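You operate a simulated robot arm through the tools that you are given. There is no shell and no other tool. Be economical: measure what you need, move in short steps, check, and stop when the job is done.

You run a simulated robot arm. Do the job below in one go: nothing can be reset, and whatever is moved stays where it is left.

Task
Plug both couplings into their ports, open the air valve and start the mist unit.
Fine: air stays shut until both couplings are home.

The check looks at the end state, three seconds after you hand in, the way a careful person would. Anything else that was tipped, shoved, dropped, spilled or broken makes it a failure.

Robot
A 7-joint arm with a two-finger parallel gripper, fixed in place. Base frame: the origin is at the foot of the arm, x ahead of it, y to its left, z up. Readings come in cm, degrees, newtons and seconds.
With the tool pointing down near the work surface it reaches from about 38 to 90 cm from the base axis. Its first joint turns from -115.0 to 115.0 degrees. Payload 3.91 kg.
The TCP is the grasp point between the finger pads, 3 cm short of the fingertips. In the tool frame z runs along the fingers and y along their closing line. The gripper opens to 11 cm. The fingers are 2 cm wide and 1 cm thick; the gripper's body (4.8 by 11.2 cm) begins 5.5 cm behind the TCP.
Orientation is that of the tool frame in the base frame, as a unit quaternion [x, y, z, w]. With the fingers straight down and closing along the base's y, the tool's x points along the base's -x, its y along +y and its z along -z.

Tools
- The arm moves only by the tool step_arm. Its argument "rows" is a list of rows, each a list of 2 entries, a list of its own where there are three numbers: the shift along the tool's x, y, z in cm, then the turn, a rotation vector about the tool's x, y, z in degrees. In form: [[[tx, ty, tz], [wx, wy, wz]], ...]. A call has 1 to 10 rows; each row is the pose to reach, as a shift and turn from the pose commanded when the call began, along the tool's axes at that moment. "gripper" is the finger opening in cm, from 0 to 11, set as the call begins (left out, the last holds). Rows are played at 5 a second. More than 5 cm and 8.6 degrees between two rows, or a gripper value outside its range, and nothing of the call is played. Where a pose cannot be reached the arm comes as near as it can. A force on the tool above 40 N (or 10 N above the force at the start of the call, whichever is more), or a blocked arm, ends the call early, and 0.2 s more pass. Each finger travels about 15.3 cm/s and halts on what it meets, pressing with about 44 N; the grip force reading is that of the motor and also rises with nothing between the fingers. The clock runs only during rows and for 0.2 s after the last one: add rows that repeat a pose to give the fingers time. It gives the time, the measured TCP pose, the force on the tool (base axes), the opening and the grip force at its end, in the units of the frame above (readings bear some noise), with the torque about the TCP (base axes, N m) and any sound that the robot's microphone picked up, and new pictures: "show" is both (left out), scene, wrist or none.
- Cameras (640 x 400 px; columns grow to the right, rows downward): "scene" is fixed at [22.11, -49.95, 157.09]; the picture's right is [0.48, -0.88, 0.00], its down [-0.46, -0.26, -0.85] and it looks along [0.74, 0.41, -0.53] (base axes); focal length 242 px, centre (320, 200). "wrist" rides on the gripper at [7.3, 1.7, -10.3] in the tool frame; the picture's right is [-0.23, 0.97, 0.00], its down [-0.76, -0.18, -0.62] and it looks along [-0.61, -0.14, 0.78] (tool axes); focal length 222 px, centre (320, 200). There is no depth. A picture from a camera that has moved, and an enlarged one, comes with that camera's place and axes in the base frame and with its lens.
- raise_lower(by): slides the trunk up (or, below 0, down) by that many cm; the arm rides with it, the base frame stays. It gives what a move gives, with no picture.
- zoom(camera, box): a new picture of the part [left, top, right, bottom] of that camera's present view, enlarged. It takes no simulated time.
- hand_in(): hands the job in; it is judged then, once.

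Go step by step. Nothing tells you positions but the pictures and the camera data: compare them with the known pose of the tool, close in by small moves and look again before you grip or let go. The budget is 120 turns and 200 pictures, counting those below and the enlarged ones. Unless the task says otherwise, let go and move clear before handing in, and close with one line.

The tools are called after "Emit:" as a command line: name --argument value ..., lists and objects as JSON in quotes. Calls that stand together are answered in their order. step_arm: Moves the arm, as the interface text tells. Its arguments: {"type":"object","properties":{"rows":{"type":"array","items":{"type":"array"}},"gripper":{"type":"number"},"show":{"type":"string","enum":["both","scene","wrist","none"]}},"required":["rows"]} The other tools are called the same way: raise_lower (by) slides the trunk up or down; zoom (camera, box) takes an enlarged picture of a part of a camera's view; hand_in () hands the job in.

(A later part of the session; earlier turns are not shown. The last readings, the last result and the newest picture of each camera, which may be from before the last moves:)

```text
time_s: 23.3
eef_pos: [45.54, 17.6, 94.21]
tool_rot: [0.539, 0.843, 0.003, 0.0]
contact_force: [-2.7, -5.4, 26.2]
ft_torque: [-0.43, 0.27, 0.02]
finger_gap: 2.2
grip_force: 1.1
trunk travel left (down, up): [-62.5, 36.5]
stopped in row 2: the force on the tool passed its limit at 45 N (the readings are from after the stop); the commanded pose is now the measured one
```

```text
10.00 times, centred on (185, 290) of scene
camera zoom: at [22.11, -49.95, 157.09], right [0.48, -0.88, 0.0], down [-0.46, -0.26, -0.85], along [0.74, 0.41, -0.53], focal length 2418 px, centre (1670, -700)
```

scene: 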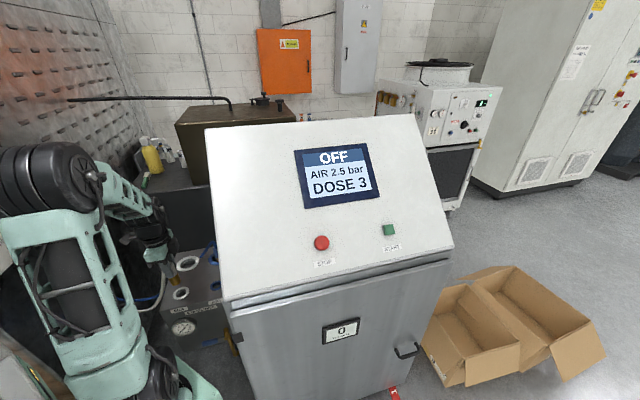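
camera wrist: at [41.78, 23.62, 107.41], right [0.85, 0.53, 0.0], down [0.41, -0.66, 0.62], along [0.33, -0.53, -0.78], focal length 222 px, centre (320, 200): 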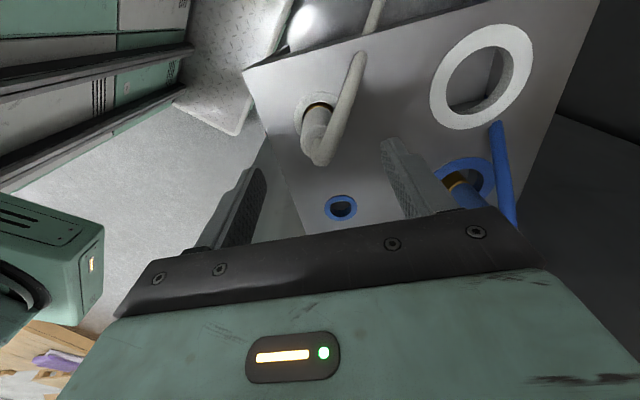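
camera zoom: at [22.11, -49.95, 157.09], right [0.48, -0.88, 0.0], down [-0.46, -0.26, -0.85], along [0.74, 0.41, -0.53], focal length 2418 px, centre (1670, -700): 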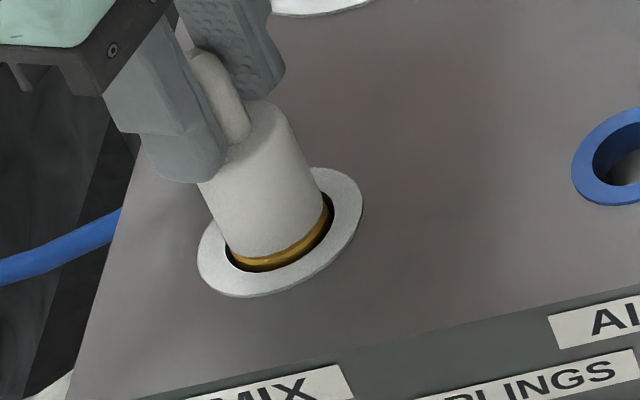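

MIX coupling is solid at 45 N, so it's home. I'll open, rise and go over the blue coupling, staying high to check clearance to the cabinet.

Emit:
step_arm --rows '[[[0, 0, 0], [0, 0, 0]], [[0, 0, -4], [0, 0, 0]], [[0, 0, -8], [0, 0, 0]], [[0, 0, -12], [0, 0, -6]], [[0, 0, -16], [0, 0, -12]], [[0, 0, -20], [0, 0, -18]], [[0, 0, -20], [0, 0, -18]]]' --gripper 5

Emit:
zoom --camera "wrist" --box '[220, 80, 460, 240]'

```text
time_s: 24.9
eef_pos: [45.42, 17.52, 113.92]
tool_rot: [0.399, 0.917, 0.002, 0.001]
contact_force: [-0.6, 0.2, 0.0]
ft_torque: [-0.03, -0.01, -0.01]
finger_gap: 5.03
grip_force: 0.0
trunk travel left (down, up): [-62.5, 36.5]
camera wrist: at [41.78, 24.06, 124.32], right [0.87, 0.5, 0.0], down [0.39, -0.68, 0.62], along [0.31, -0.54, -0.78], focal length 222 px, centre (320, 200)
```

scene: 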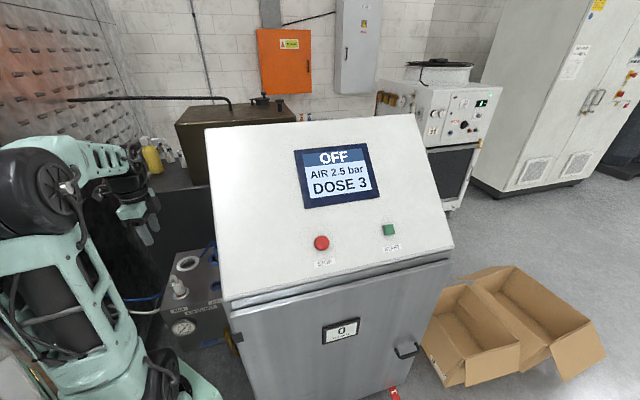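
wrist: 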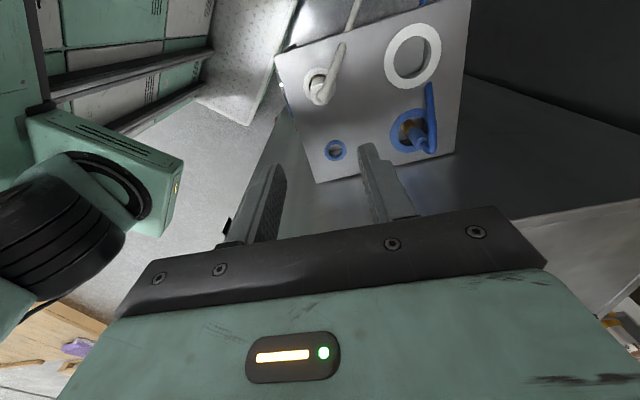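

```text
2.50 times, centred on (340, 160) of wrist
camera zoom: at [41.78, 24.06, 124.32], right [0.87, 0.5, 0.0], down [0.39, -0.68, 0.62], along [0.31, -0.54, -0.78], focal length 555 px, centre (270, 300)
```

zoom: 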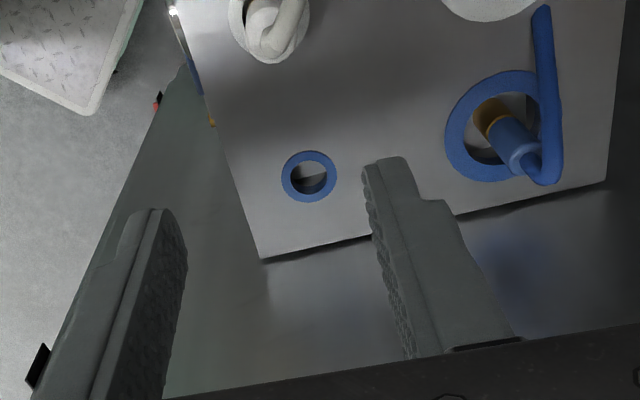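

The cabinet's steel side wall (top z≈105) stands about 6 cm from the blue holes, and the gripper has a box protruding about 5 cm on that side. I'll keep the closing line parallel to the wall and tilt the tool's top 8° away from it. Moving above the blue coupling first.

Emit:
step_arm --rows '[[[-2.2, 2.9, 0], [0, 0, 0]], [[-4.4, 5.8, 0], [0, 0, 0]], [[-6.6, 8.7, 0], [0, 0, 0]], [[-8.8, 11.6, 0], [0, 0, 0]], [[-11, 14.5, 0], [0, 0, 0]], [[-11, 14.5, 2], [0, -4, 0]], [[-11, 14.5, 4], [0, -8, 0]], [[-11, 14.5, 7], [0, -8, 0]], [[-11, 14.5, 7], [0, -8, 0]]]' --gripper 7

Emit:
zoom --camera "wrist" --box '[220, 60, 460, 220]'

Emit:
zoom --camera "scene" --box '[150, 190, 240, 270]'

```text
time_s: 26.9
eef_pos: [63.68, 19.43, 106.8]
tool_rot: [0.397, 0.915, -0.026, 0.065]
contact_force: [0.8, 0.5, -0.3]
ft_torque: [-0.01, 0.01, 0.0]
finger_gap: 6.97
grip_force: 0.1
trunk travel left (down, up): [-62.5, 36.5]
camera wrist: at [59.02, 26.96, 116.11], right [0.87, 0.5, 0.04], down [0.32, -0.61, 0.72], along [0.38, -0.61, -0.69], focal length 222 px, centre (320, 200)
```

scene: 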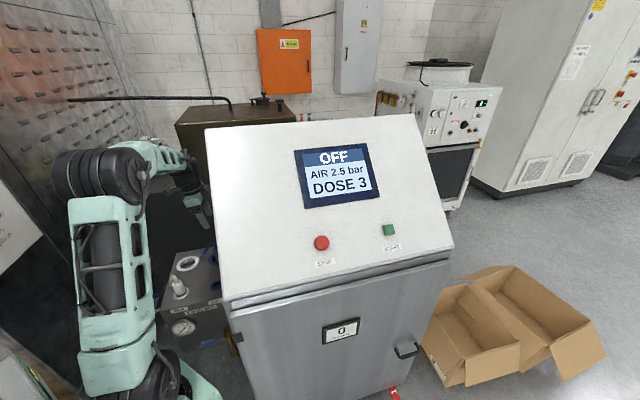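
wrist: 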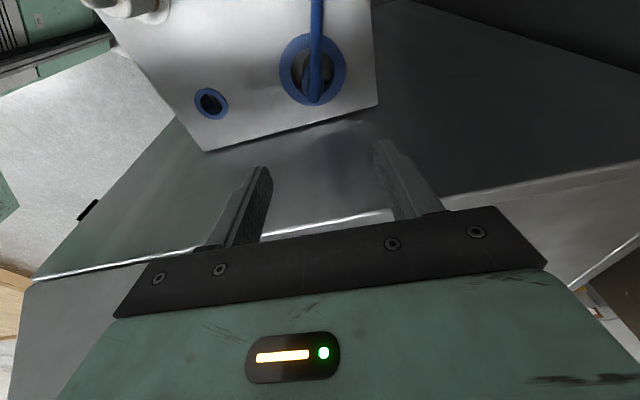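

```text
2.50 times, centred on (340, 140) of wrist
camera zoom: at [59.02, 26.96, 116.11], right [0.87, 0.5, 0.04], down [0.32, -0.61, 0.72], along [0.38, -0.61, -0.69], focal length 555 px, centre (270, 350)
```

zoom: 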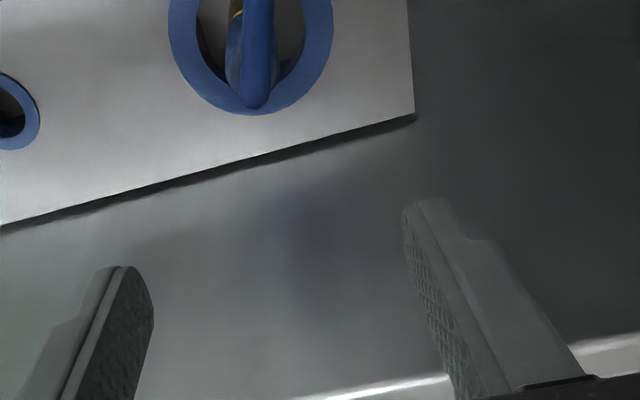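

```text
5.00 times, centred on (195, 230) of scene
camera zoom: at [22.11, -49.95, 157.09], right [0.48, -0.88, 0.0], down [-0.46, -0.26, -0.85], along [0.74, 0.41, -0.53], focal length 1209 px, centre (945, 50)
```

zoom: 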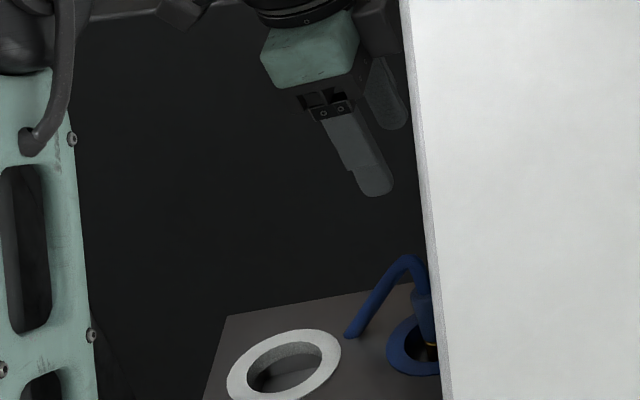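

The ring centre is confirmed at (63.6, 19.3) and the wall at about 6.3 cm. Descending straight down part way with the tilt.

Emit:
step_arm --rows '[[[0.55, 0.05, 3.96], [0, 0, 0]], [[1.1, 0.05, 7.92], [0, 0, 0]], [[1.39, 0.05, 9.9], [0, 0, 0]], [[1.39, 0.05, 9.9], [0, 0, 0]]]' --show "wrist"

Emit:
zoom --camera "scene" --box '[150, 190, 240, 270]'

```text
time_s: 27.9
eef_pos: [63.76, 19.37, 97.04]
tool_rot: [0.399, 0.914, -0.027, 0.064]
contact_force: [-0.1, 0.2, 0.3]
ft_torque: [0.01, -0.01, -0.01]
finger_gap: 6.99
grip_force: 0.1
trunk travel left (down, up): [-62.5, 36.5]
camera wrist: at [59.12, 26.99, 106.24], right [0.87, 0.5, 0.04], down [0.32, -0.61, 0.72], along [0.38, -0.61, -0.69], focal length 222 px, centre (320, 200)
```

wrist: 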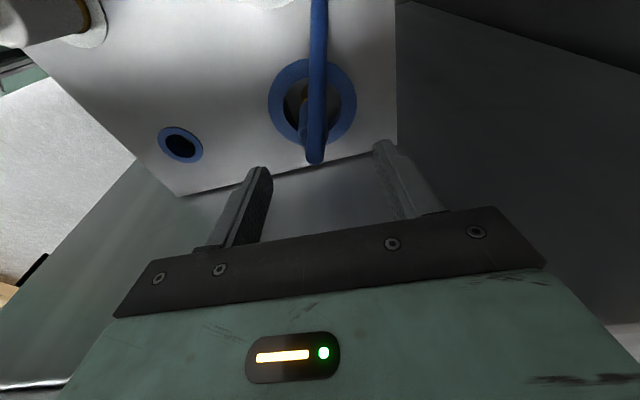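

```text
5.00 times, centred on (195, 230) of scene
camera zoom: at [22.11, -49.95, 157.09], right [0.48, -0.88, 0.0], down [-0.46, -0.26, -0.85], along [0.74, 0.41, -0.53], focal length 1209 px, centre (945, 50)
```

zoom: 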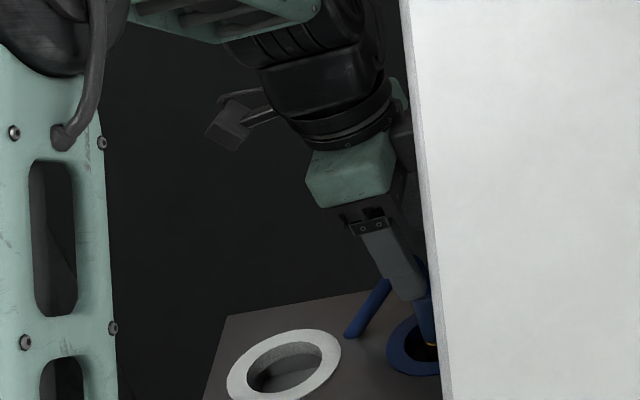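

Centred and clear. Descending to the grasp height.

Emit:
step_arm --rows '[[[0.42, -0.05, 2.97], [0, 0, 0]], [[0.7, -0.05, 4.95], [0, 0, 0]], [[0.9, -0.05, 6.4], [0, 0, 0]], [[0.9, -0.05, 6.4], [0, 0, 0]]]' --show "wrist"

Emit:
zoom --camera "wrist" --box '[240, 60, 400, 220]'

```text
time_s: 28.9
eef_pos: [63.87, 19.45, 90.66]
tool_rot: [0.398, 0.915, -0.026, 0.065]
contact_force: [-0.3, -0.9, 0.5]
ft_torque: [0.0, -0.01, 0.02]
finger_gap: 6.98
grip_force: 0.0
trunk travel left (down, up): [-62.5, 36.5]
camera wrist: at [59.12, 27.01, 99.83], right [0.87, 0.5, 0.03], down [0.32, -0.61, 0.72], along [0.38, -0.61, -0.69], focal length 222 px, centre (320, 200)
```

wrist: 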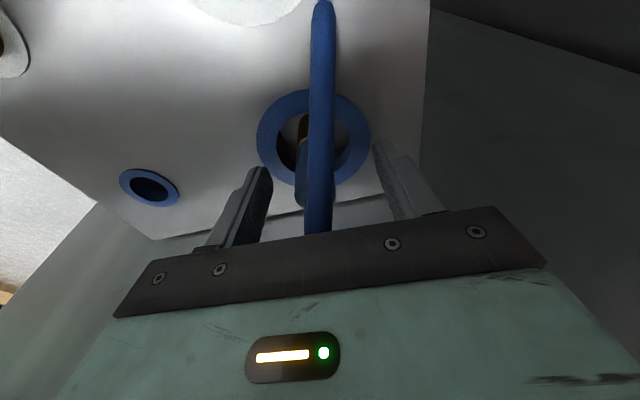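

```text
2.50 times, centred on (320, 140) of wrist
camera zoom: at [59.12, 27.01, 99.83], right [0.87, 0.5, 0.03], down [0.32, -0.61, 0.72], along [0.38, -0.61, -0.69], focal length 555 px, centre (320, 350)
```

zoom: 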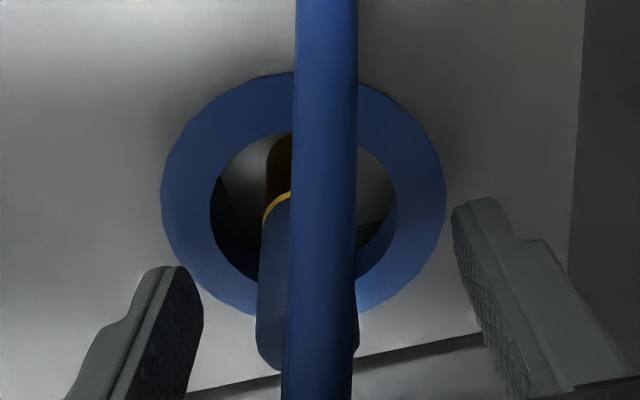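

Body between pads, about 0.3 cm off-centre. I'll correct that and close.

Emit:
step_arm --rows '[[[0, -0.25, 0], [0, 0, 0]], [[0, -0.25, 0], [0, 0, 0]], [[0, -0.25, 0], [0, 0, 0]], [[0, -0.25, 0], [0, 0, 0]], [[0, -0.25, 0], [0, 0, 0]]]' --gripper 0.5 --show "none"

Emit:
zoom --camera "wrist" --box '[240, 60, 400, 220]'

```text
time_s: 30.1
eef_pos: [63.66, 19.29, 90.65]
tool_rot: [0.399, 0.914, -0.026, 0.065]
contact_force: [-0.6, -0.2, 0.8]
ft_torque: [0.01, 0.01, 0.01]
finger_gap: 2.31
grip_force: 43.7
trunk travel left (down, up): [-62.5, 36.5]
```

```text
2.50 times, centred on (320, 140) of wrist
camera zoom: at [58.94, 26.83, 99.91], right [0.87, 0.5, 0.04], down [0.32, -0.61, 0.72], along [0.38, -0.61, -0.69], focal length 555 px, centre (320, 350)
```

zoom: 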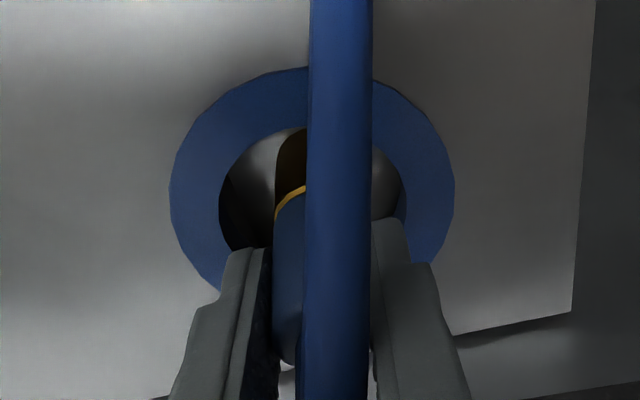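

Blue coupling gripped (2.3 cm). Lifting vertically.

Emit:
step_arm --rows '[[[-0.28, 0, -1.98], [0, 0, 0]], [[-0.56, 0, -3.96], [0, 0, 0]], [[-0.84, 0, -5.94], [0, 0, 0]], [[-1.12, 0, -7.92], [0, 0, 0]], [[-1.25, 0, -8.91], [0, 0, 0]], [[-1.25, 0, -8.91], [0, 0, 0]]]' --show "wrist"

Emit:
zoom --camera "wrist" --box '[140, 0, 400, 220]'

Emit:
zoom --camera "scene" --box '[150, 190, 240, 290]'

```text
time_s: 31.5
eef_pos: [63.26, 19.47, 99.58]
tool_rot: [0.398, 0.915, -0.026, 0.065]
contact_force: [0.5, 0.7, -1.2]
ft_torque: [0.06, -0.01, -0.01]
finger_gap: 2.28
grip_force: 44.4
trunk travel left (down, up): [-62.5, 36.5]
camera wrist: at [58.74, 26.95, 108.87], right [0.87, 0.5, 0.04], down [0.32, -0.61, 0.72], along [0.38, -0.61, -0.69], focal length 222 px, centre (320, 200)
```

wrist: 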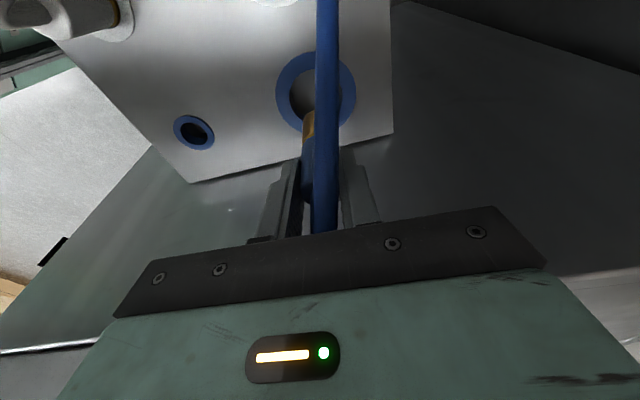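

```text
1.82 times, centred on (270, 110) of wrist
camera zoom: at [58.74, 26.95, 108.87], right [0.87, 0.5, 0.04], down [0.32, -0.61, 0.72], along [0.38, -0.61, -0.69], focal length 404 px, centre (411, 364)
```

zoom: 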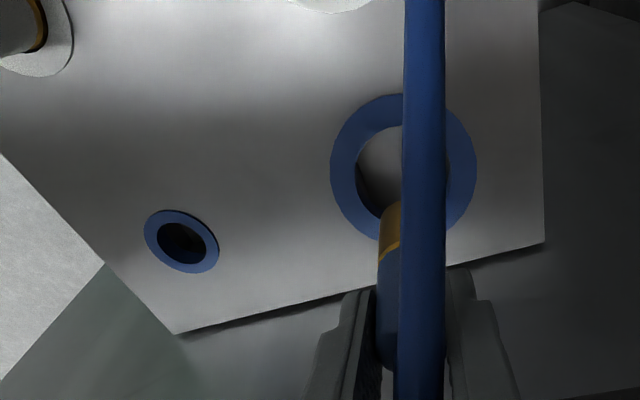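

```text
4.00 times, centred on (195, 240) of scene
camera zoom: at [22.11, -49.95, 157.09], right [0.48, -0.88, 0.0], down [-0.46, -0.26, -0.85], along [0.74, 0.41, -0.53], focal length 967 px, centre (820, 40)
```

zoom: 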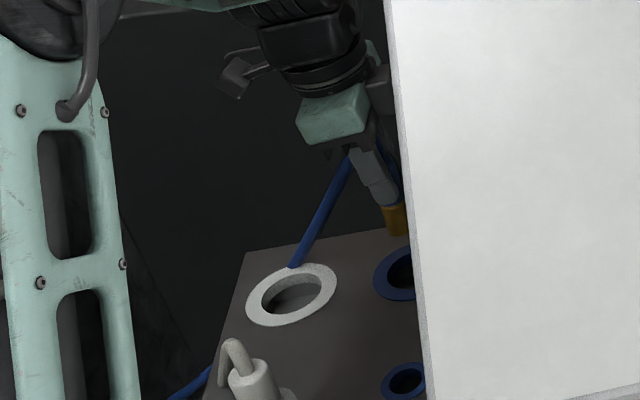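

AIR port confirmed at about (53.65, 9.45). Carrying the blue coupling along the wall to above it.

Emit:
step_arm --rows '[[[-0.15, -3, 0], [0, 0, 0]], [[-0.3, -6, 0], [0, 0, 0]], [[-0.45, -9, 0], [0, 0, 0]], [[-0.6, -12, 0], [0, 0, 0]], [[-0.7, -13.9, 0.1], [0, 0, 0]], [[-0.7, -13.9, 0.1], [0, 0, 0]]]' --show "wrist"

Emit:
zoom --camera "wrist" --box '[240, 60, 400, 180]'

Emit:
zoom --camera "scene" --box '[150, 220, 240, 310]'

```text
time_s: 32.9
eef_pos: [53.89, 9.19, 99.64]
tool_rot: [0.398, 0.915, -0.026, 0.065]
contact_force: [0.0, -0.5, -0.4]
ft_torque: [-0.02, 0.01, -0.02]
finger_gap: 2.32
grip_force: 44.2
trunk travel left (down, up): [-62.5, 36.5]
camera wrist: at [49.26, 16.82, 108.85], right [0.87, 0.5, 0.04], down [0.32, -0.61, 0.72], along [0.38, -0.61, -0.69], focal length 222 px, centre (320, 200)
```

wrist: 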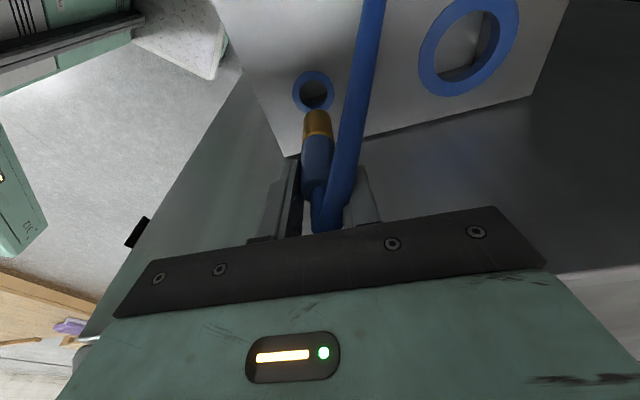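

```text
3.33 times, centred on (320, 120) of wrist
camera zoom: at [49.26, 16.82, 108.85], right [0.87, 0.5, 0.04], down [0.32, -0.61, 0.72], along [0.38, -0.61, -0.69], focal length 740 px, centre (320, 467)
```

zoom: 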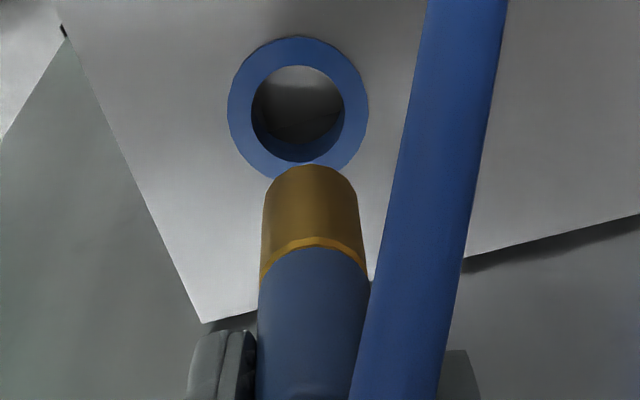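

```text
4.44 times, centred on (195, 265) of scene
camera zoom: at [22.11, -49.95, 157.09], right [0.48, -0.88, 0.0], down [-0.46, -0.26, -0.85], along [0.74, 0.41, -0.53], focal length 1075 px, centre (876, -89)
```

zoom: 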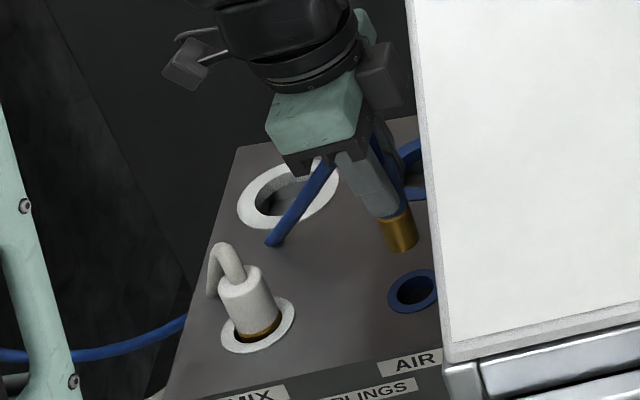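

The blue plug (r≈1.1) and port (r≈1.4) leave about 3 mm of clearance. I'll correct about 2 mm and lower to just above the hole.

Emit:
step_arm --rows '[[[0.35, -0.22, 1.8], [0, 0, 0]], [[0.6, -0.22, 3.56], [0, 0, 0]], [[0.6, -0.22, 3.56], [0, 0, 0]]]' --show "none"

Emit:
zoom --camera "wrist" --box '[240, 60, 400, 180]'

Emit:
zoom --camera "scene" --box '[190, 250, 240, 300]'

```text
time_s: 33.7
eef_pos: [53.69, 9.19, 96.05]
tool_rot: [0.398, 0.915, -0.026, 0.064]
contact_force: [-0.1, -0.6, -1.0]
ft_torque: [-0.02, 0.01, 0.01]
finger_gap: 2.3
grip_force: 44.4
trunk travel left (down, up): [-62.5, 36.5]
```

```text
3.33 times, centred on (320, 120) of wrist
camera zoom: at [49.09, 16.73, 105.26], right [0.87, 0.5, 0.04], down [0.32, -0.61, 0.72], along [0.38, -0.61, -0.69], focal length 740 px, centre (320, 467)
```

zoom: 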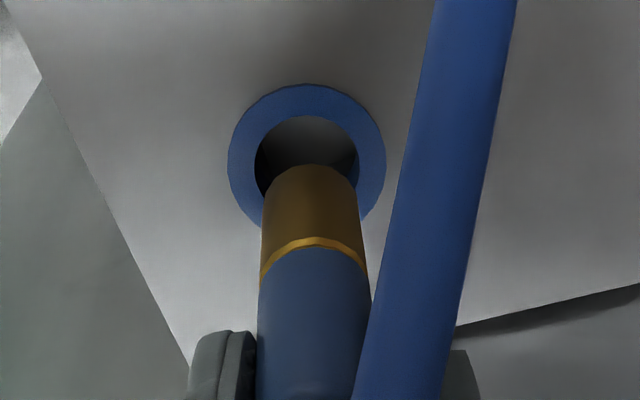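

```text
8.00 times, centred on (215, 275) of scene
camera zoom: at [22.11, -49.95, 157.09], right [0.48, -0.88, 0.0], down [-0.46, -0.26, -0.85], along [0.74, 0.41, -0.53], focal length 1935 px, centre (1160, -400)
```

zoom: 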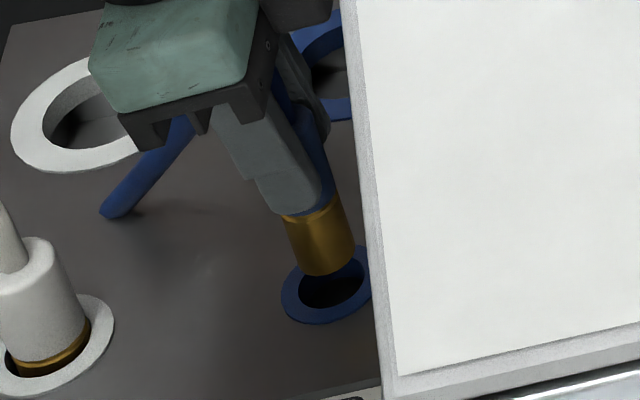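

The tip is about 1.5 cm above the port and about 0.35 cm too close to the wall. I'll correct and enter gently.

Emit:
step_arm --rows '[[[0.35, -0.02, -0.05], [0, 0, 0]], [[0.42, -0.02, 0.45], [0, 0, 0]], [[0.49, -0.02, 0.94], [0, 0, 0]], [[0.49, -0.02, 0.94], [0, 0, 0]]]' --show "none"

Emit:
zoom --camera "wrist" --box '[240, 60, 400, 180]'

Emit:
zoom --camera "scene" --box '[190, 250, 240, 300]'

```text
time_s: 34.7
eef_pos: [53.48, 9.46, 95.01]
tool_rot: [0.398, 0.915, -0.026, 0.064]
contact_force: [0.4, 0.2, -1.2]
ft_torque: [-0.02, -0.01, -0.01]
finger_gap: 2.29
grip_force: 44.1
trunk travel left (down, up): [-62.5, 36.5]
```

```text
3.33 times, centred on (320, 120) of wrist
camera zoom: at [48.85, 16.94, 104.28], right [0.87, 0.5, 0.04], down [0.32, -0.61, 0.72], along [0.38, -0.61, -0.69], focal length 740 px, centre (320, 467)
```

zoom: 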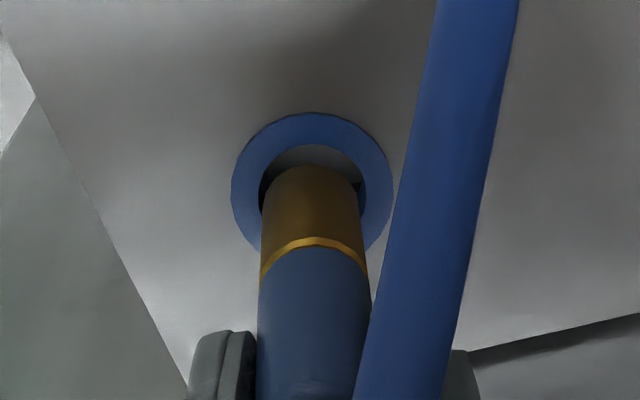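

```text
8.00 times, centred on (215, 275) of scene
camera zoom: at [22.11, -49.95, 157.09], right [0.48, -0.88, 0.0], down [-0.46, -0.26, -0.85], along [0.74, 0.41, -0.53], focal length 1935 px, centre (1160, -400)
```

zoom: 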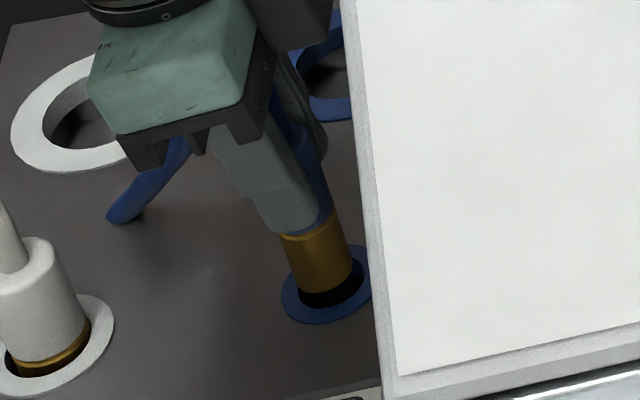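

Looks well centred. Continuing down into the port.

Emit:
step_arm --rows '[[[0.07, 0, 0.5], [0, 0, 0]], [[0.14, 0, 1.0], [0, 0, 0]], [[0.21, 0, 1.5], [0, 0, 0]], [[0.28, 0, 2.0], [0, 0, 0]], [[0.35, 0, 2.5], [0, 0, 0]], [[0.35, 0, 2.5], [0, 0, 0]]]' --show "none"

Emit:
zoom --camera "wrist" --box '[240, 60, 400, 180]'

Emit:
zoom --camera "scene" --box '[190, 250, 240, 300]'

```text
time_s: 36.1
eef_pos: [53.5, 9.53, 92.37]
tool_rot: [0.399, 0.914, -0.026, 0.064]
contact_force: [2.6, -2.7, -0.9]
ft_torque: [-0.19, -0.15, -0.01]
finger_gap: 2.27
grip_force: 43.9
trunk travel left (down, up): [-62.5, 36.5]
```

```text
3.33 times, centred on (320, 120) of wrist
camera zoom: at [48.78, 17.0, 101.68], right [0.87, 0.5, 0.04], down [0.32, -0.61, 0.72], along [0.38, -0.61, -0.69], focal length 740 px, centre (320, 467)
```

zoom: 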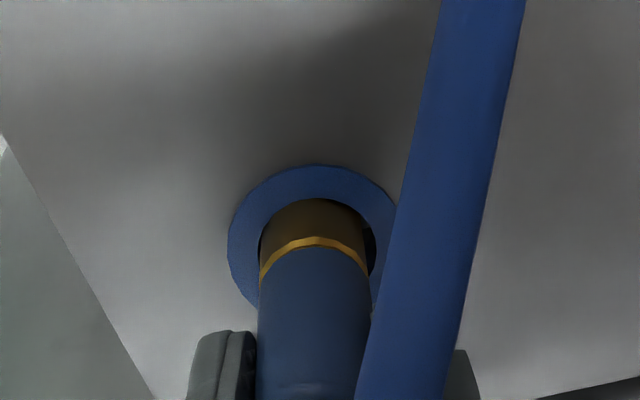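

```text
8.00 times, centred on (215, 275) of scene
camera zoom: at [22.11, -49.95, 157.09], right [0.48, -0.88, 0.0], down [-0.46, -0.26, -0.85], along [0.74, 0.41, -0.53], focal length 1935 px, centre (1160, -400)
```

zoom: 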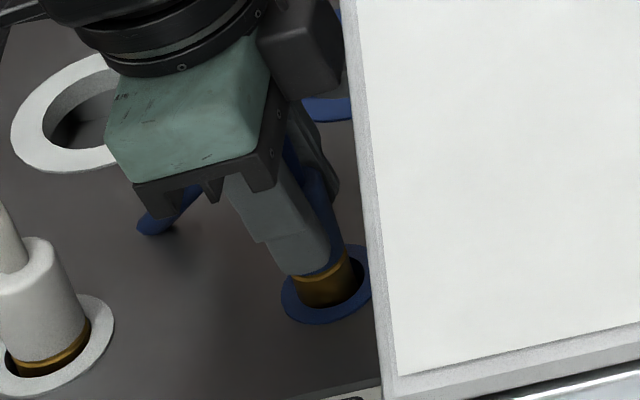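

It is inserted about 2 cm with light side force. Continuing to the bottom with a small correction.

Emit:
step_arm --rows '[[[-0.08, 0.05, 0.4], [0, 0, 0]], [[0.0, 0.05, 0.8], [0, 0, 0]], [[0.05, 0.05, 1.2], [0, 0, 0]], [[0.1, 0.05, 1.5], [0, 0, 0]], [[0.12, 0.05, 1.8], [0, 0, 0]], [[0.14, 0.05, 2.1], [0, 0, 0]], [[0.14, 0.05, 2.1], [0, 0, 0]]]' --show "none"

Emit:
zoom --camera "wrist" --box '[240, 60, 400, 180]'

Emit:
zoom --camera "scene" --box '[190, 250, 240, 300]'

```text
time_s: 37.7
eef_pos: [53.44, 9.5, 90.52]
tool_rot: [0.398, 0.915, -0.024, 0.066]
contact_force: [3.0, -0.5, 35.3]
ft_torque: [-0.14, -0.05, -0.03]
finger_gap: 2.3
grip_force: 43.9
trunk travel left (down, up): [-62.5, 36.5]
```

```text
3.33 times, centred on (320, 120) of wrist
camera zoom: at [48.81, 16.99, 99.76], right [0.87, 0.5, 0.04], down [0.32, -0.61, 0.72], along [0.38, -0.61, -0.69], focal length 740 px, centre (320, 467)
```

zoom: 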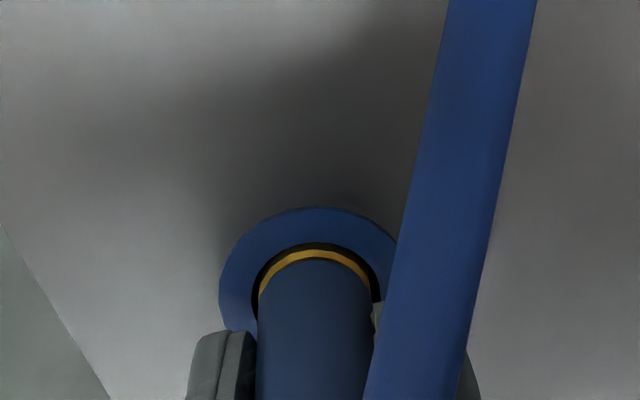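

```text
8.00 times, centred on (215, 275) of scene
camera zoom: at [22.11, -49.95, 157.09], right [0.48, -0.88, 0.0], down [-0.46, -0.26, -0.85], along [0.74, 0.41, -0.53], focal length 1935 px, centre (1160, -400)
```

zoom: 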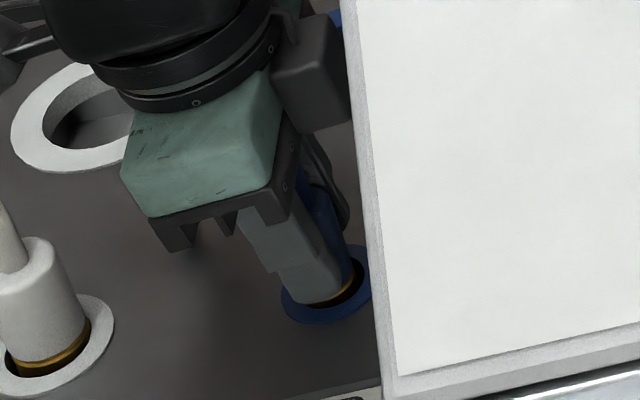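

The blue coupling bottoms at 35 N with its collar flush, same as the white one. Releasing and rising vertically.

Emit:
step_arm --rows '[[[0, 0, 0], [0, 0, 0]], [[0, 0, 0], [0, 0, 0]], [[-0.42, 0, -2.97], [0, 0, 0]], [[-0.84, 0, -5.94], [0, 0, 0]], [[-1.4, 0, -9.9], [0, 0, 0]], [[-2.0, 0, -14], [0, 0, 0]], [[-2.5, 0, -18], [0, 0, 0]], [[-2.5, 0, -18], [0, 0, 0]]]' --gripper 6.5

Emit:
zoom --camera "wrist" --box '[220, 40, 460, 200]'

Emit:
zoom --camera "scene" --box '[150, 250, 260, 370]'

```text
time_s: 39.5
eef_pos: [53.44, 9.26, 108.44]
tool_rot: [0.398, 0.915, -0.026, 0.064]
contact_force: [0.4, -0.2, -0.4]
ft_torque: [-0.02, -0.03, 0.02]
finger_gap: 6.51
grip_force: 0.0
trunk travel left (down, up): [-62.5, 36.5]
camera wrist: at [48.8, 16.86, 117.77], right [0.87, 0.5, 0.03], down [0.32, -0.61, 0.72], along [0.38, -0.61, -0.69], focal length 222 px, centre (320, 200)
```

scene: 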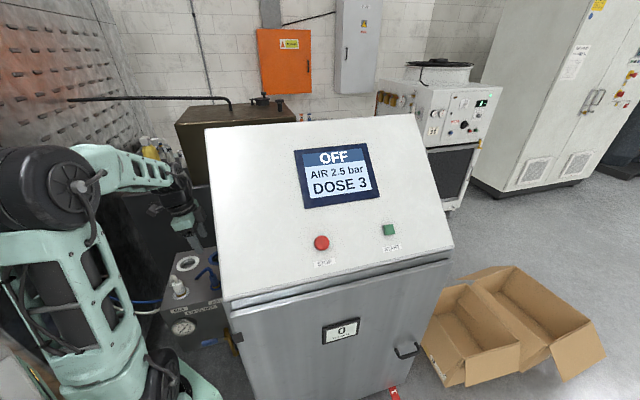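
wrist: 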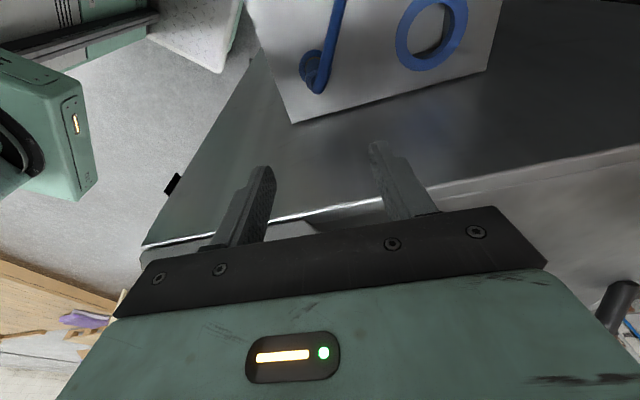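

```text
2.50 times, centred on (340, 120) of wrist
camera zoom: at [48.8, 16.86, 117.77], right [0.87, 0.5, 0.03], down [0.32, -0.61, 0.72], along [0.38, -0.61, -0.69], focal length 555 px, centre (270, 400)
```

zoom: 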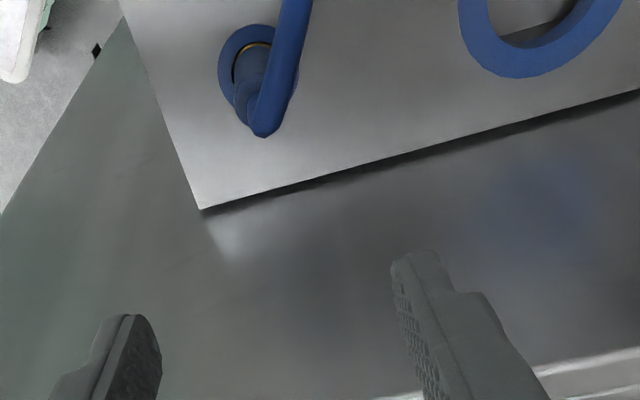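

```text
3.33 times, centred on (205, 310) of scene
camera zoom: at [22.11, -49.95, 157.09], right [0.48, -0.88, 0.0], down [-0.46, -0.26, -0.85], along [0.74, 0.41, -0.53], focal length 806 px, centre (703, -167)
```

zoom: 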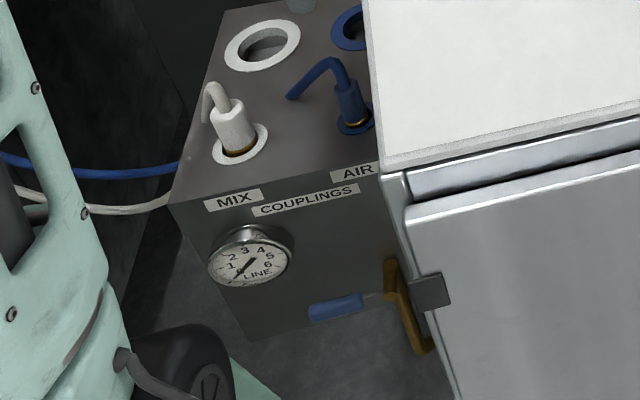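

Both couplings are in. The valve's blue lever is horizontal across its vertical brass pipe (shut), around (42–47, 3–8, 69), in front of the box. I'll untilt, back off and yaw to view it.

Emit:
step_arm --rows '[[[0, 0, -2], [0, 4, 0]], [[0, 0, -2], [0, 8, 0]], [[0, 0, -2], [0, 8, 0]]]' --show "none"

Emit:
step_arm --rows '[[[1, -1, 0], [0, 0, -8]], [[2, -2, 0], [0, 0, -16]], [[3, -3, 0], [0, 0, -24]], [[4, -5, 0], [0, 0, -32]], [[4, -7, 0], [0, 0, -40]], [[4.5, -9, 0], [0, 0, -48]], [[4.5, -10.5, 0], [0, 0, -56]], [[4.5, -11.5, 0], [0, 0, -64]], [[4.5, -11.5, 0], [0, 0, -72]], [[4.5, -11.5, 0], [0, 0, -80]]]'

```text
time_s: 40.3
eef_pos: [53.28, 9.48, 110.57]
tool_rot: [0.399, 0.917, 0.002, 0.0]
contact_force: [1.2, 0.1, -0.6]
ft_torque: [-0.06, -0.02, -0.02]
finger_gap: 6.51
grip_force: 0.0
trunk travel left (down, up): [-62.5, 36.5]
```

```text
time_s: 42.5
eef_pos: [41.72, 4.95, 110.46]
tool_rot: [-0.284, 0.959, 0.002, 0.002]
contact_force: [-0.6, 0.1, 0.2]
ft_torque: [0.02, -0.01, 0.03]
finger_gap: 6.52
grip_force: 0.0
trunk travel left (down, up): [-62.5, 36.5]
camera wrist: at [34.7, 2.44, 120.83], right [-0.34, 0.94, 0.0], down [0.73, 0.26, 0.63], along [0.59, 0.21, -0.78], focal length 222 px, centre (320, 200)
```

scene: 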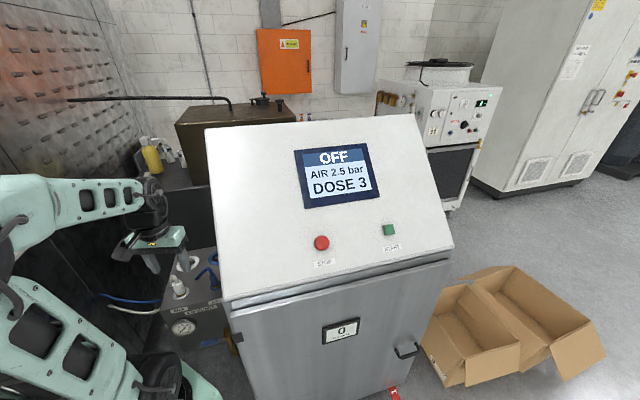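
wrist: 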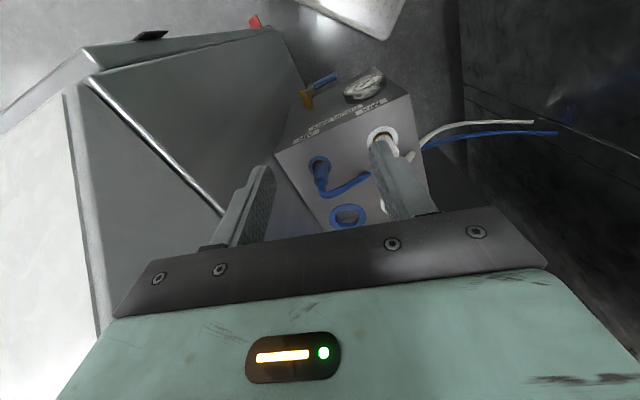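

Great view of the valve from here. Zooming.

Emit:
zoom --camera "wrist" --box '[270, 50, 430, 160]'

```text
3.64 times, centred on (350, 105) of wrist
camera zoom: at [34.7, 2.44, 120.83], right [-0.34, 0.94, 0.0], down [0.73, 0.26, 0.63], along [0.59, 0.21, -0.78], focal length 808 px, centre (211, 546)
```

zoom: 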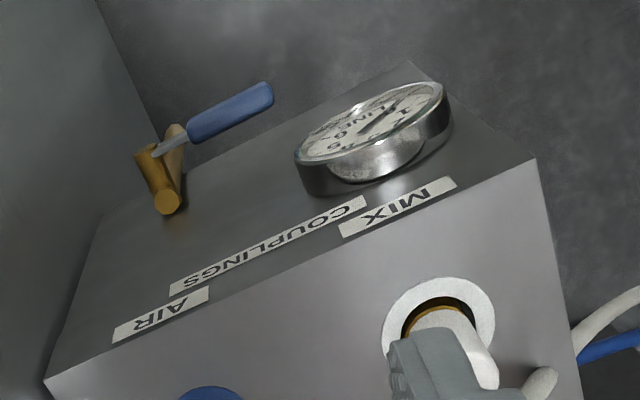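

Zooming tighter on the valve from both cameras.

Emit:
zoom --camera "wrist" --box '[295, 65, 345, 115]'

Emit:
zoom --camera "scene" --box '[185, 315, 245, 365]'

```text
8.00 times, centred on (320, 90) of wrist
camera zoom: at [34.7, 2.44, 120.83], right [-0.34, 0.94, 0.0], down [0.73, 0.26, 0.63], along [0.59, 0.21, -0.78], focal length 1777 px, centre (320, 1080)
```

zoom: 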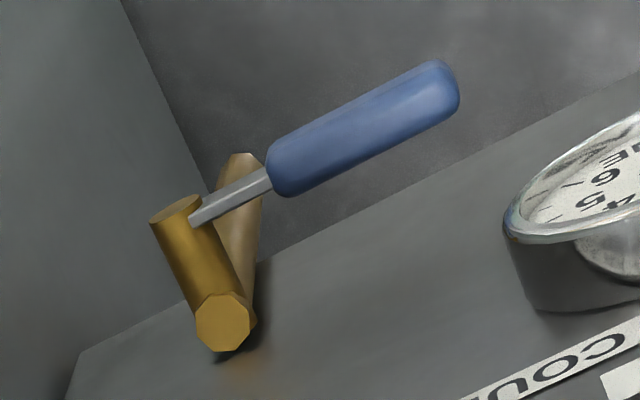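

```text
8.00 times, centred on (215, 340) of scene
camera zoom: at [22.11, -49.95, 157.09], right [0.48, -0.88, 0.0], down [-0.46, -0.26, -0.85], along [0.74, 0.41, -0.53], focal length 1935 px, centre (1160, -920)
```

zoom: 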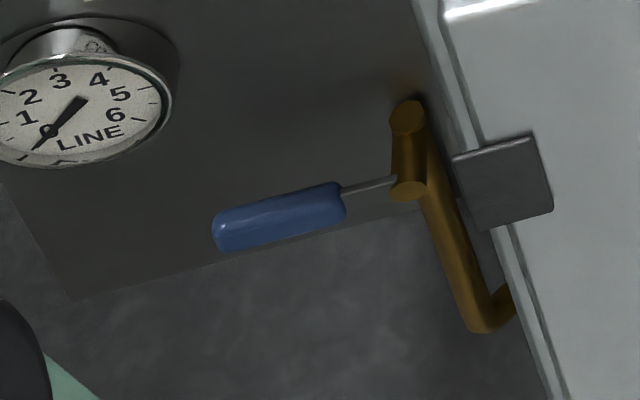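

The lever pivots on a short horizontal stem (47.7, 3.5, 67) with the grip end near (42.6, 8.8, 66.5); open is lever in line with the vertical pipe. I'll close the fingers, yaw square to the face, tilt so the top leans back from the box, then lower.

Emit:
step_arm --rows '[[[0, 0, 0], [0, 0, -6]], [[0, 0, 0], [0, 0, -12]], [[0, 0, 0], [0, 0, -12]]]' --gripper 0 --show "none"

Emit:
step_arm --rows '[[[0, 0, 0], [0, -8, 0]], [[0, 0, 0], [0, -16, 0]], [[0, 0, 0], [0, -25, 0]], [[0, 0, 0], [0, -25, 0]]]' --show "none"

Emit:
raise_lower --by -20

Emit:
step_arm --rows '[[[0, 0, 0], [0, 0, 0]]]'

```text
time_s: 43.3
eef_pos: [41.62, 4.89, 110.36]
tool_rot: [-0.383, 0.924, 0.0, 0.002]
contact_force: [0.7, -0.2, 0.0]
ft_torque: [0.0, -0.02, -0.01]
finger_gap: 0.02
grip_force: 37.3
trunk travel left (down, up): [-62.5, 36.5]
```

```text
refused: row 3 steps farther than a row can; nothing moved
```

```text
time_s: 45.4
eef_pos: [41.61, 4.91, 90.52]
tool_rot: [-0.381, 0.924, 0.001, 0.002]
contact_force: [-0.6, -1.0, -0.1]
ft_torque: [0.0, 0.0, 0.0]
finger_gap: 0.01
grip_force: 38.0
trunk travel left (down, up): [-42.5, 56.5]
```

```text
time_s: 45.8
eef_pos: [41.71, 4.87, 90.43]
tool_rot: [-0.382, 0.924, 0.0, 0.001]
contact_force: [0.7, -1.0, -0.3]
ft_torque: [0.02, -0.01, 0.01]
finger_gap: 0.01
grip_force: 38.1
trunk travel left (down, up): [-42.5, 56.5]
camera wrist: at [35.36, 1.12, 100.78], right [-0.53, 0.85, 0.0], down [0.66, 0.41, 0.63], along [0.53, 0.33, -0.78], focal length 222 px, centre (320, 200)
```

scene: 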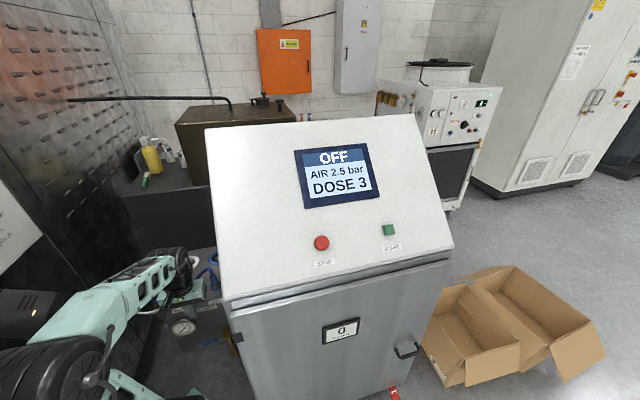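
wrist: 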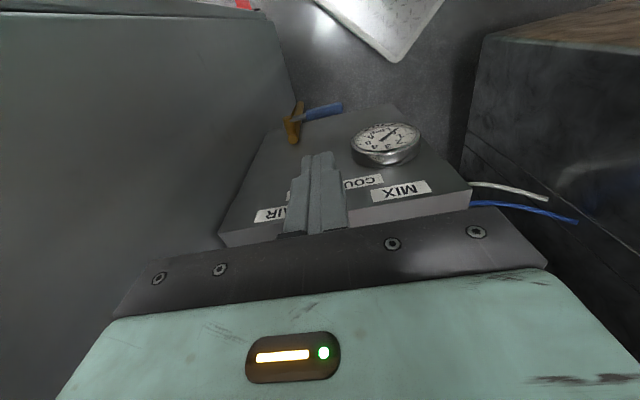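

Checking forearm clearance to the white coupling before going on.

Emit:
zoom --camera "scene" --box '[60, 230, 260, 380]'

```text
2.67 times, centred on (160, 305) of scene
camera zoom: at [22.11, -49.95, 157.09], right [0.48, -0.88, 0.0], down [-0.46, -0.26, -0.85], along [0.74, 0.41, -0.53], focal length 645 px, centre (747, -80)
```

zoom: 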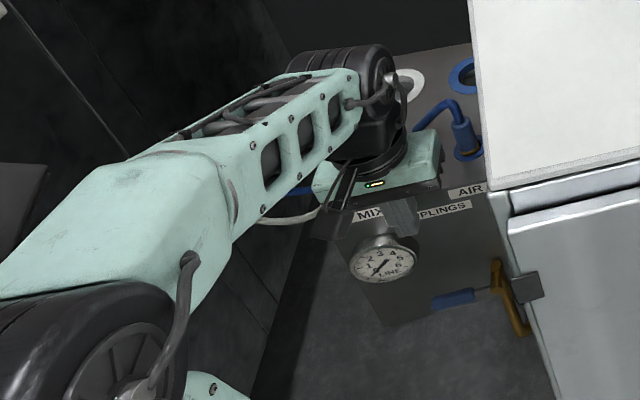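

The wrist sits directly above the tool, so tilting first gives clearance. Tilting 24° back now.

Emit:
step_arm --rows '[[[0, 0, 0], [0, -8, 0]], [[0, 0, 0], [0, -16, 0]], [[0, 0, 0], [0, -24, 0]], [[0, 0, 0], [0, -24, 0]]]'

```text
time_s: 46.8
eef_pos: [44.23, 6.15, 85.36]
tool_rot: [-0.374, 0.905, 0.077, 0.186]
contact_force: [-0.5, 0.9, 0.3]
ft_torque: [-0.01, 0.02, -0.01]
finger_gap: 0.02
grip_force: 37.5
out of reach, approached as far as the arm can: row 1, 2, 3, 4
trunk travel left (down, up): [-42.5, 56.5]
camera wrist: at [35.54, -0.21, 92.0], right [-0.54, 0.84, 0.09], down [0.45, 0.2, 0.87], along [0.71, 0.51, -0.48], focal length 222 px, centre (320, 200)
```

scene: 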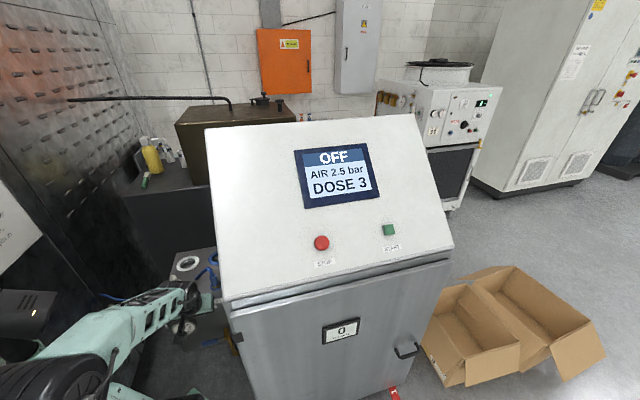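
wrist: 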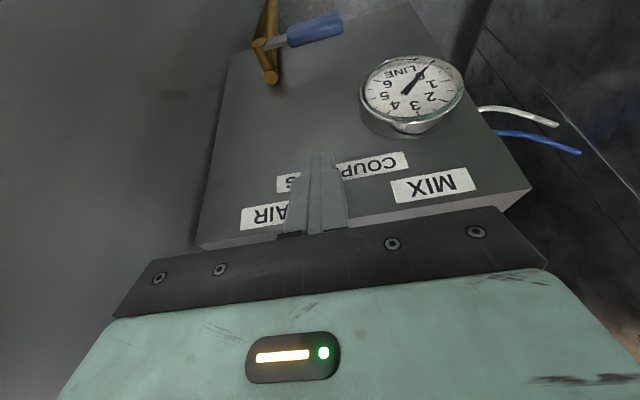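

The arm hit its inner reach limit at this tilt, ending at (44.2, 6.2, 85.4). I'll test whether going lower with the arm lets it pull back outward.

Emit:
step_arm --rows '[[[0.46, 0, -0.2], [0, 0, 0]], [[0.92, 0, -0.4], [0, 0, 0]], [[1.9, 0, 1.9], [0, 0, 0]], [[2.92, 0, 4.2], [0, 0, 0]], [[2.92, 0, 4.2], [0, 0, 0]]]' --show "none"

```text
time_s: 47.8
eef_pos: [45.5, 6.76, 83.74]
tool_rot: [-0.372, 0.905, 0.08, 0.19]
contact_force: [-50.0, -53.0, 65.0]
ft_torque: [-0.28, 0.21, -0.03]
finger_gap: 0.0
grip_force: 37.4
out of reach, approached as far as the arm can: row 1, 2, 3, 4
trunk travel left (down, up): [-42.5, 56.5]
stopped in row 4: the force on the tool passed its limit at 286 N (the readings are from after the stop); the commanded pose is now the measured one
```

The arm bumped the box because the reach limit pushed it forward. Backing straight up with the trunk right away.

Emit:
raise_lower --by 12

Emit:
step_arm --rows '[[[0, 0, 0], [0, 0, 0]]]'

```text
time_s: 49.3
eef_pos: [45.82, 7.08, 95.5]
tool_rot: [-0.373, 0.904, 0.081, 0.19]
contact_force: [0.4, 0.0, 0.6]
ft_torque: [0.06, 0.01, 0.01]
finger_gap: 0.01
grip_force: 37.9
trunk travel left (down, up): [-54.5, 44.5]
```

```text
time_s: 49.7
eef_pos: [45.8, 7.09, 95.51]
tool_rot: [-0.373, 0.905, 0.08, 0.19]
contact_force: [0.4, -0.1, -0.5]
ft_torque: [0.03, -0.02, 0.02]
finger_gap: 0.0
grip_force: 37.1
trunk travel left (down, up): [-54.5, 44.5]
camera wrist: at [37.02, 0.71, 102.07], right [-0.54, 0.84, 0.09], down [0.44, 0.19, 0.88], along [0.72, 0.52, -0.47], focal length 222 px, centre (320, 200)
```

scene: 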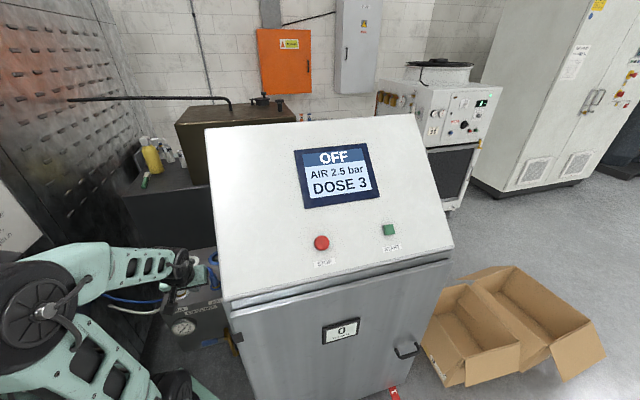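
wrist: 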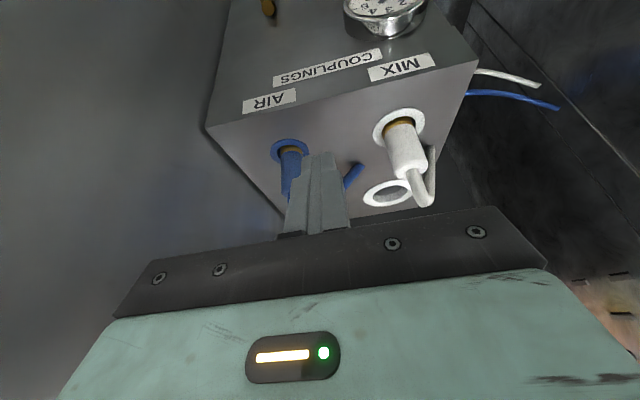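

No damage visible; both couplings are still seated. Reach seems better with the arm high relative to the trunk, so I'll raise the arm 20 cm while pulling outward, then lower the trunk.

Emit:
step_arm --rows '[[[-1.6, 0, -3.7], [0, 0, 0]], [[-3.2, 0, -7.3], [0, 0, 0]], [[-4.8, 0, -11], [0, 0, 0]], [[-6.4, 0, -14.6], [0, 0, 0]], [[-8, 0, -18.3], [0, 0, 0]], [[-6.6, 0.8, -18.9], [0, 0, 0]], [[-5.2, 1.55, -19.5], [0, 0, 0]], [[-5.2, 1.55, -19.5], [0, 0, 0]]]' --show "scene"

```text
time_s: 51.5
eef_pos: [48.8, 9.14, 112.69]
tool_rot: [-0.373, 0.904, 0.081, 0.19]
contact_force: [-0.2, -1.0, 0.3]
ft_torque: [-0.06, 0.01, 0.0]
finger_gap: 0.0
grip_force: 37.5
out of reach, approached as far as the arm can: row 2, 3, 4, 5, 6, 7, 8
trunk travel left (down, up): [-54.5, 44.5]
```

scene: 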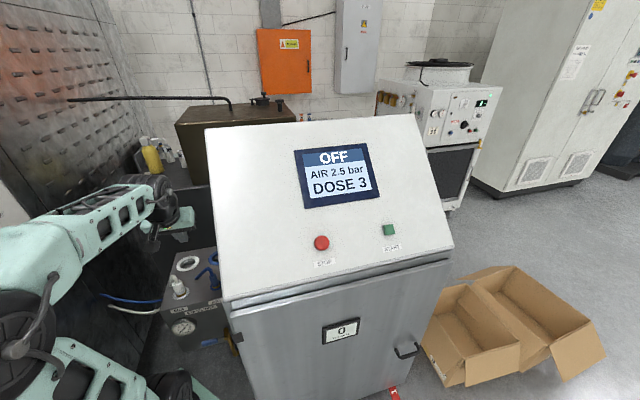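

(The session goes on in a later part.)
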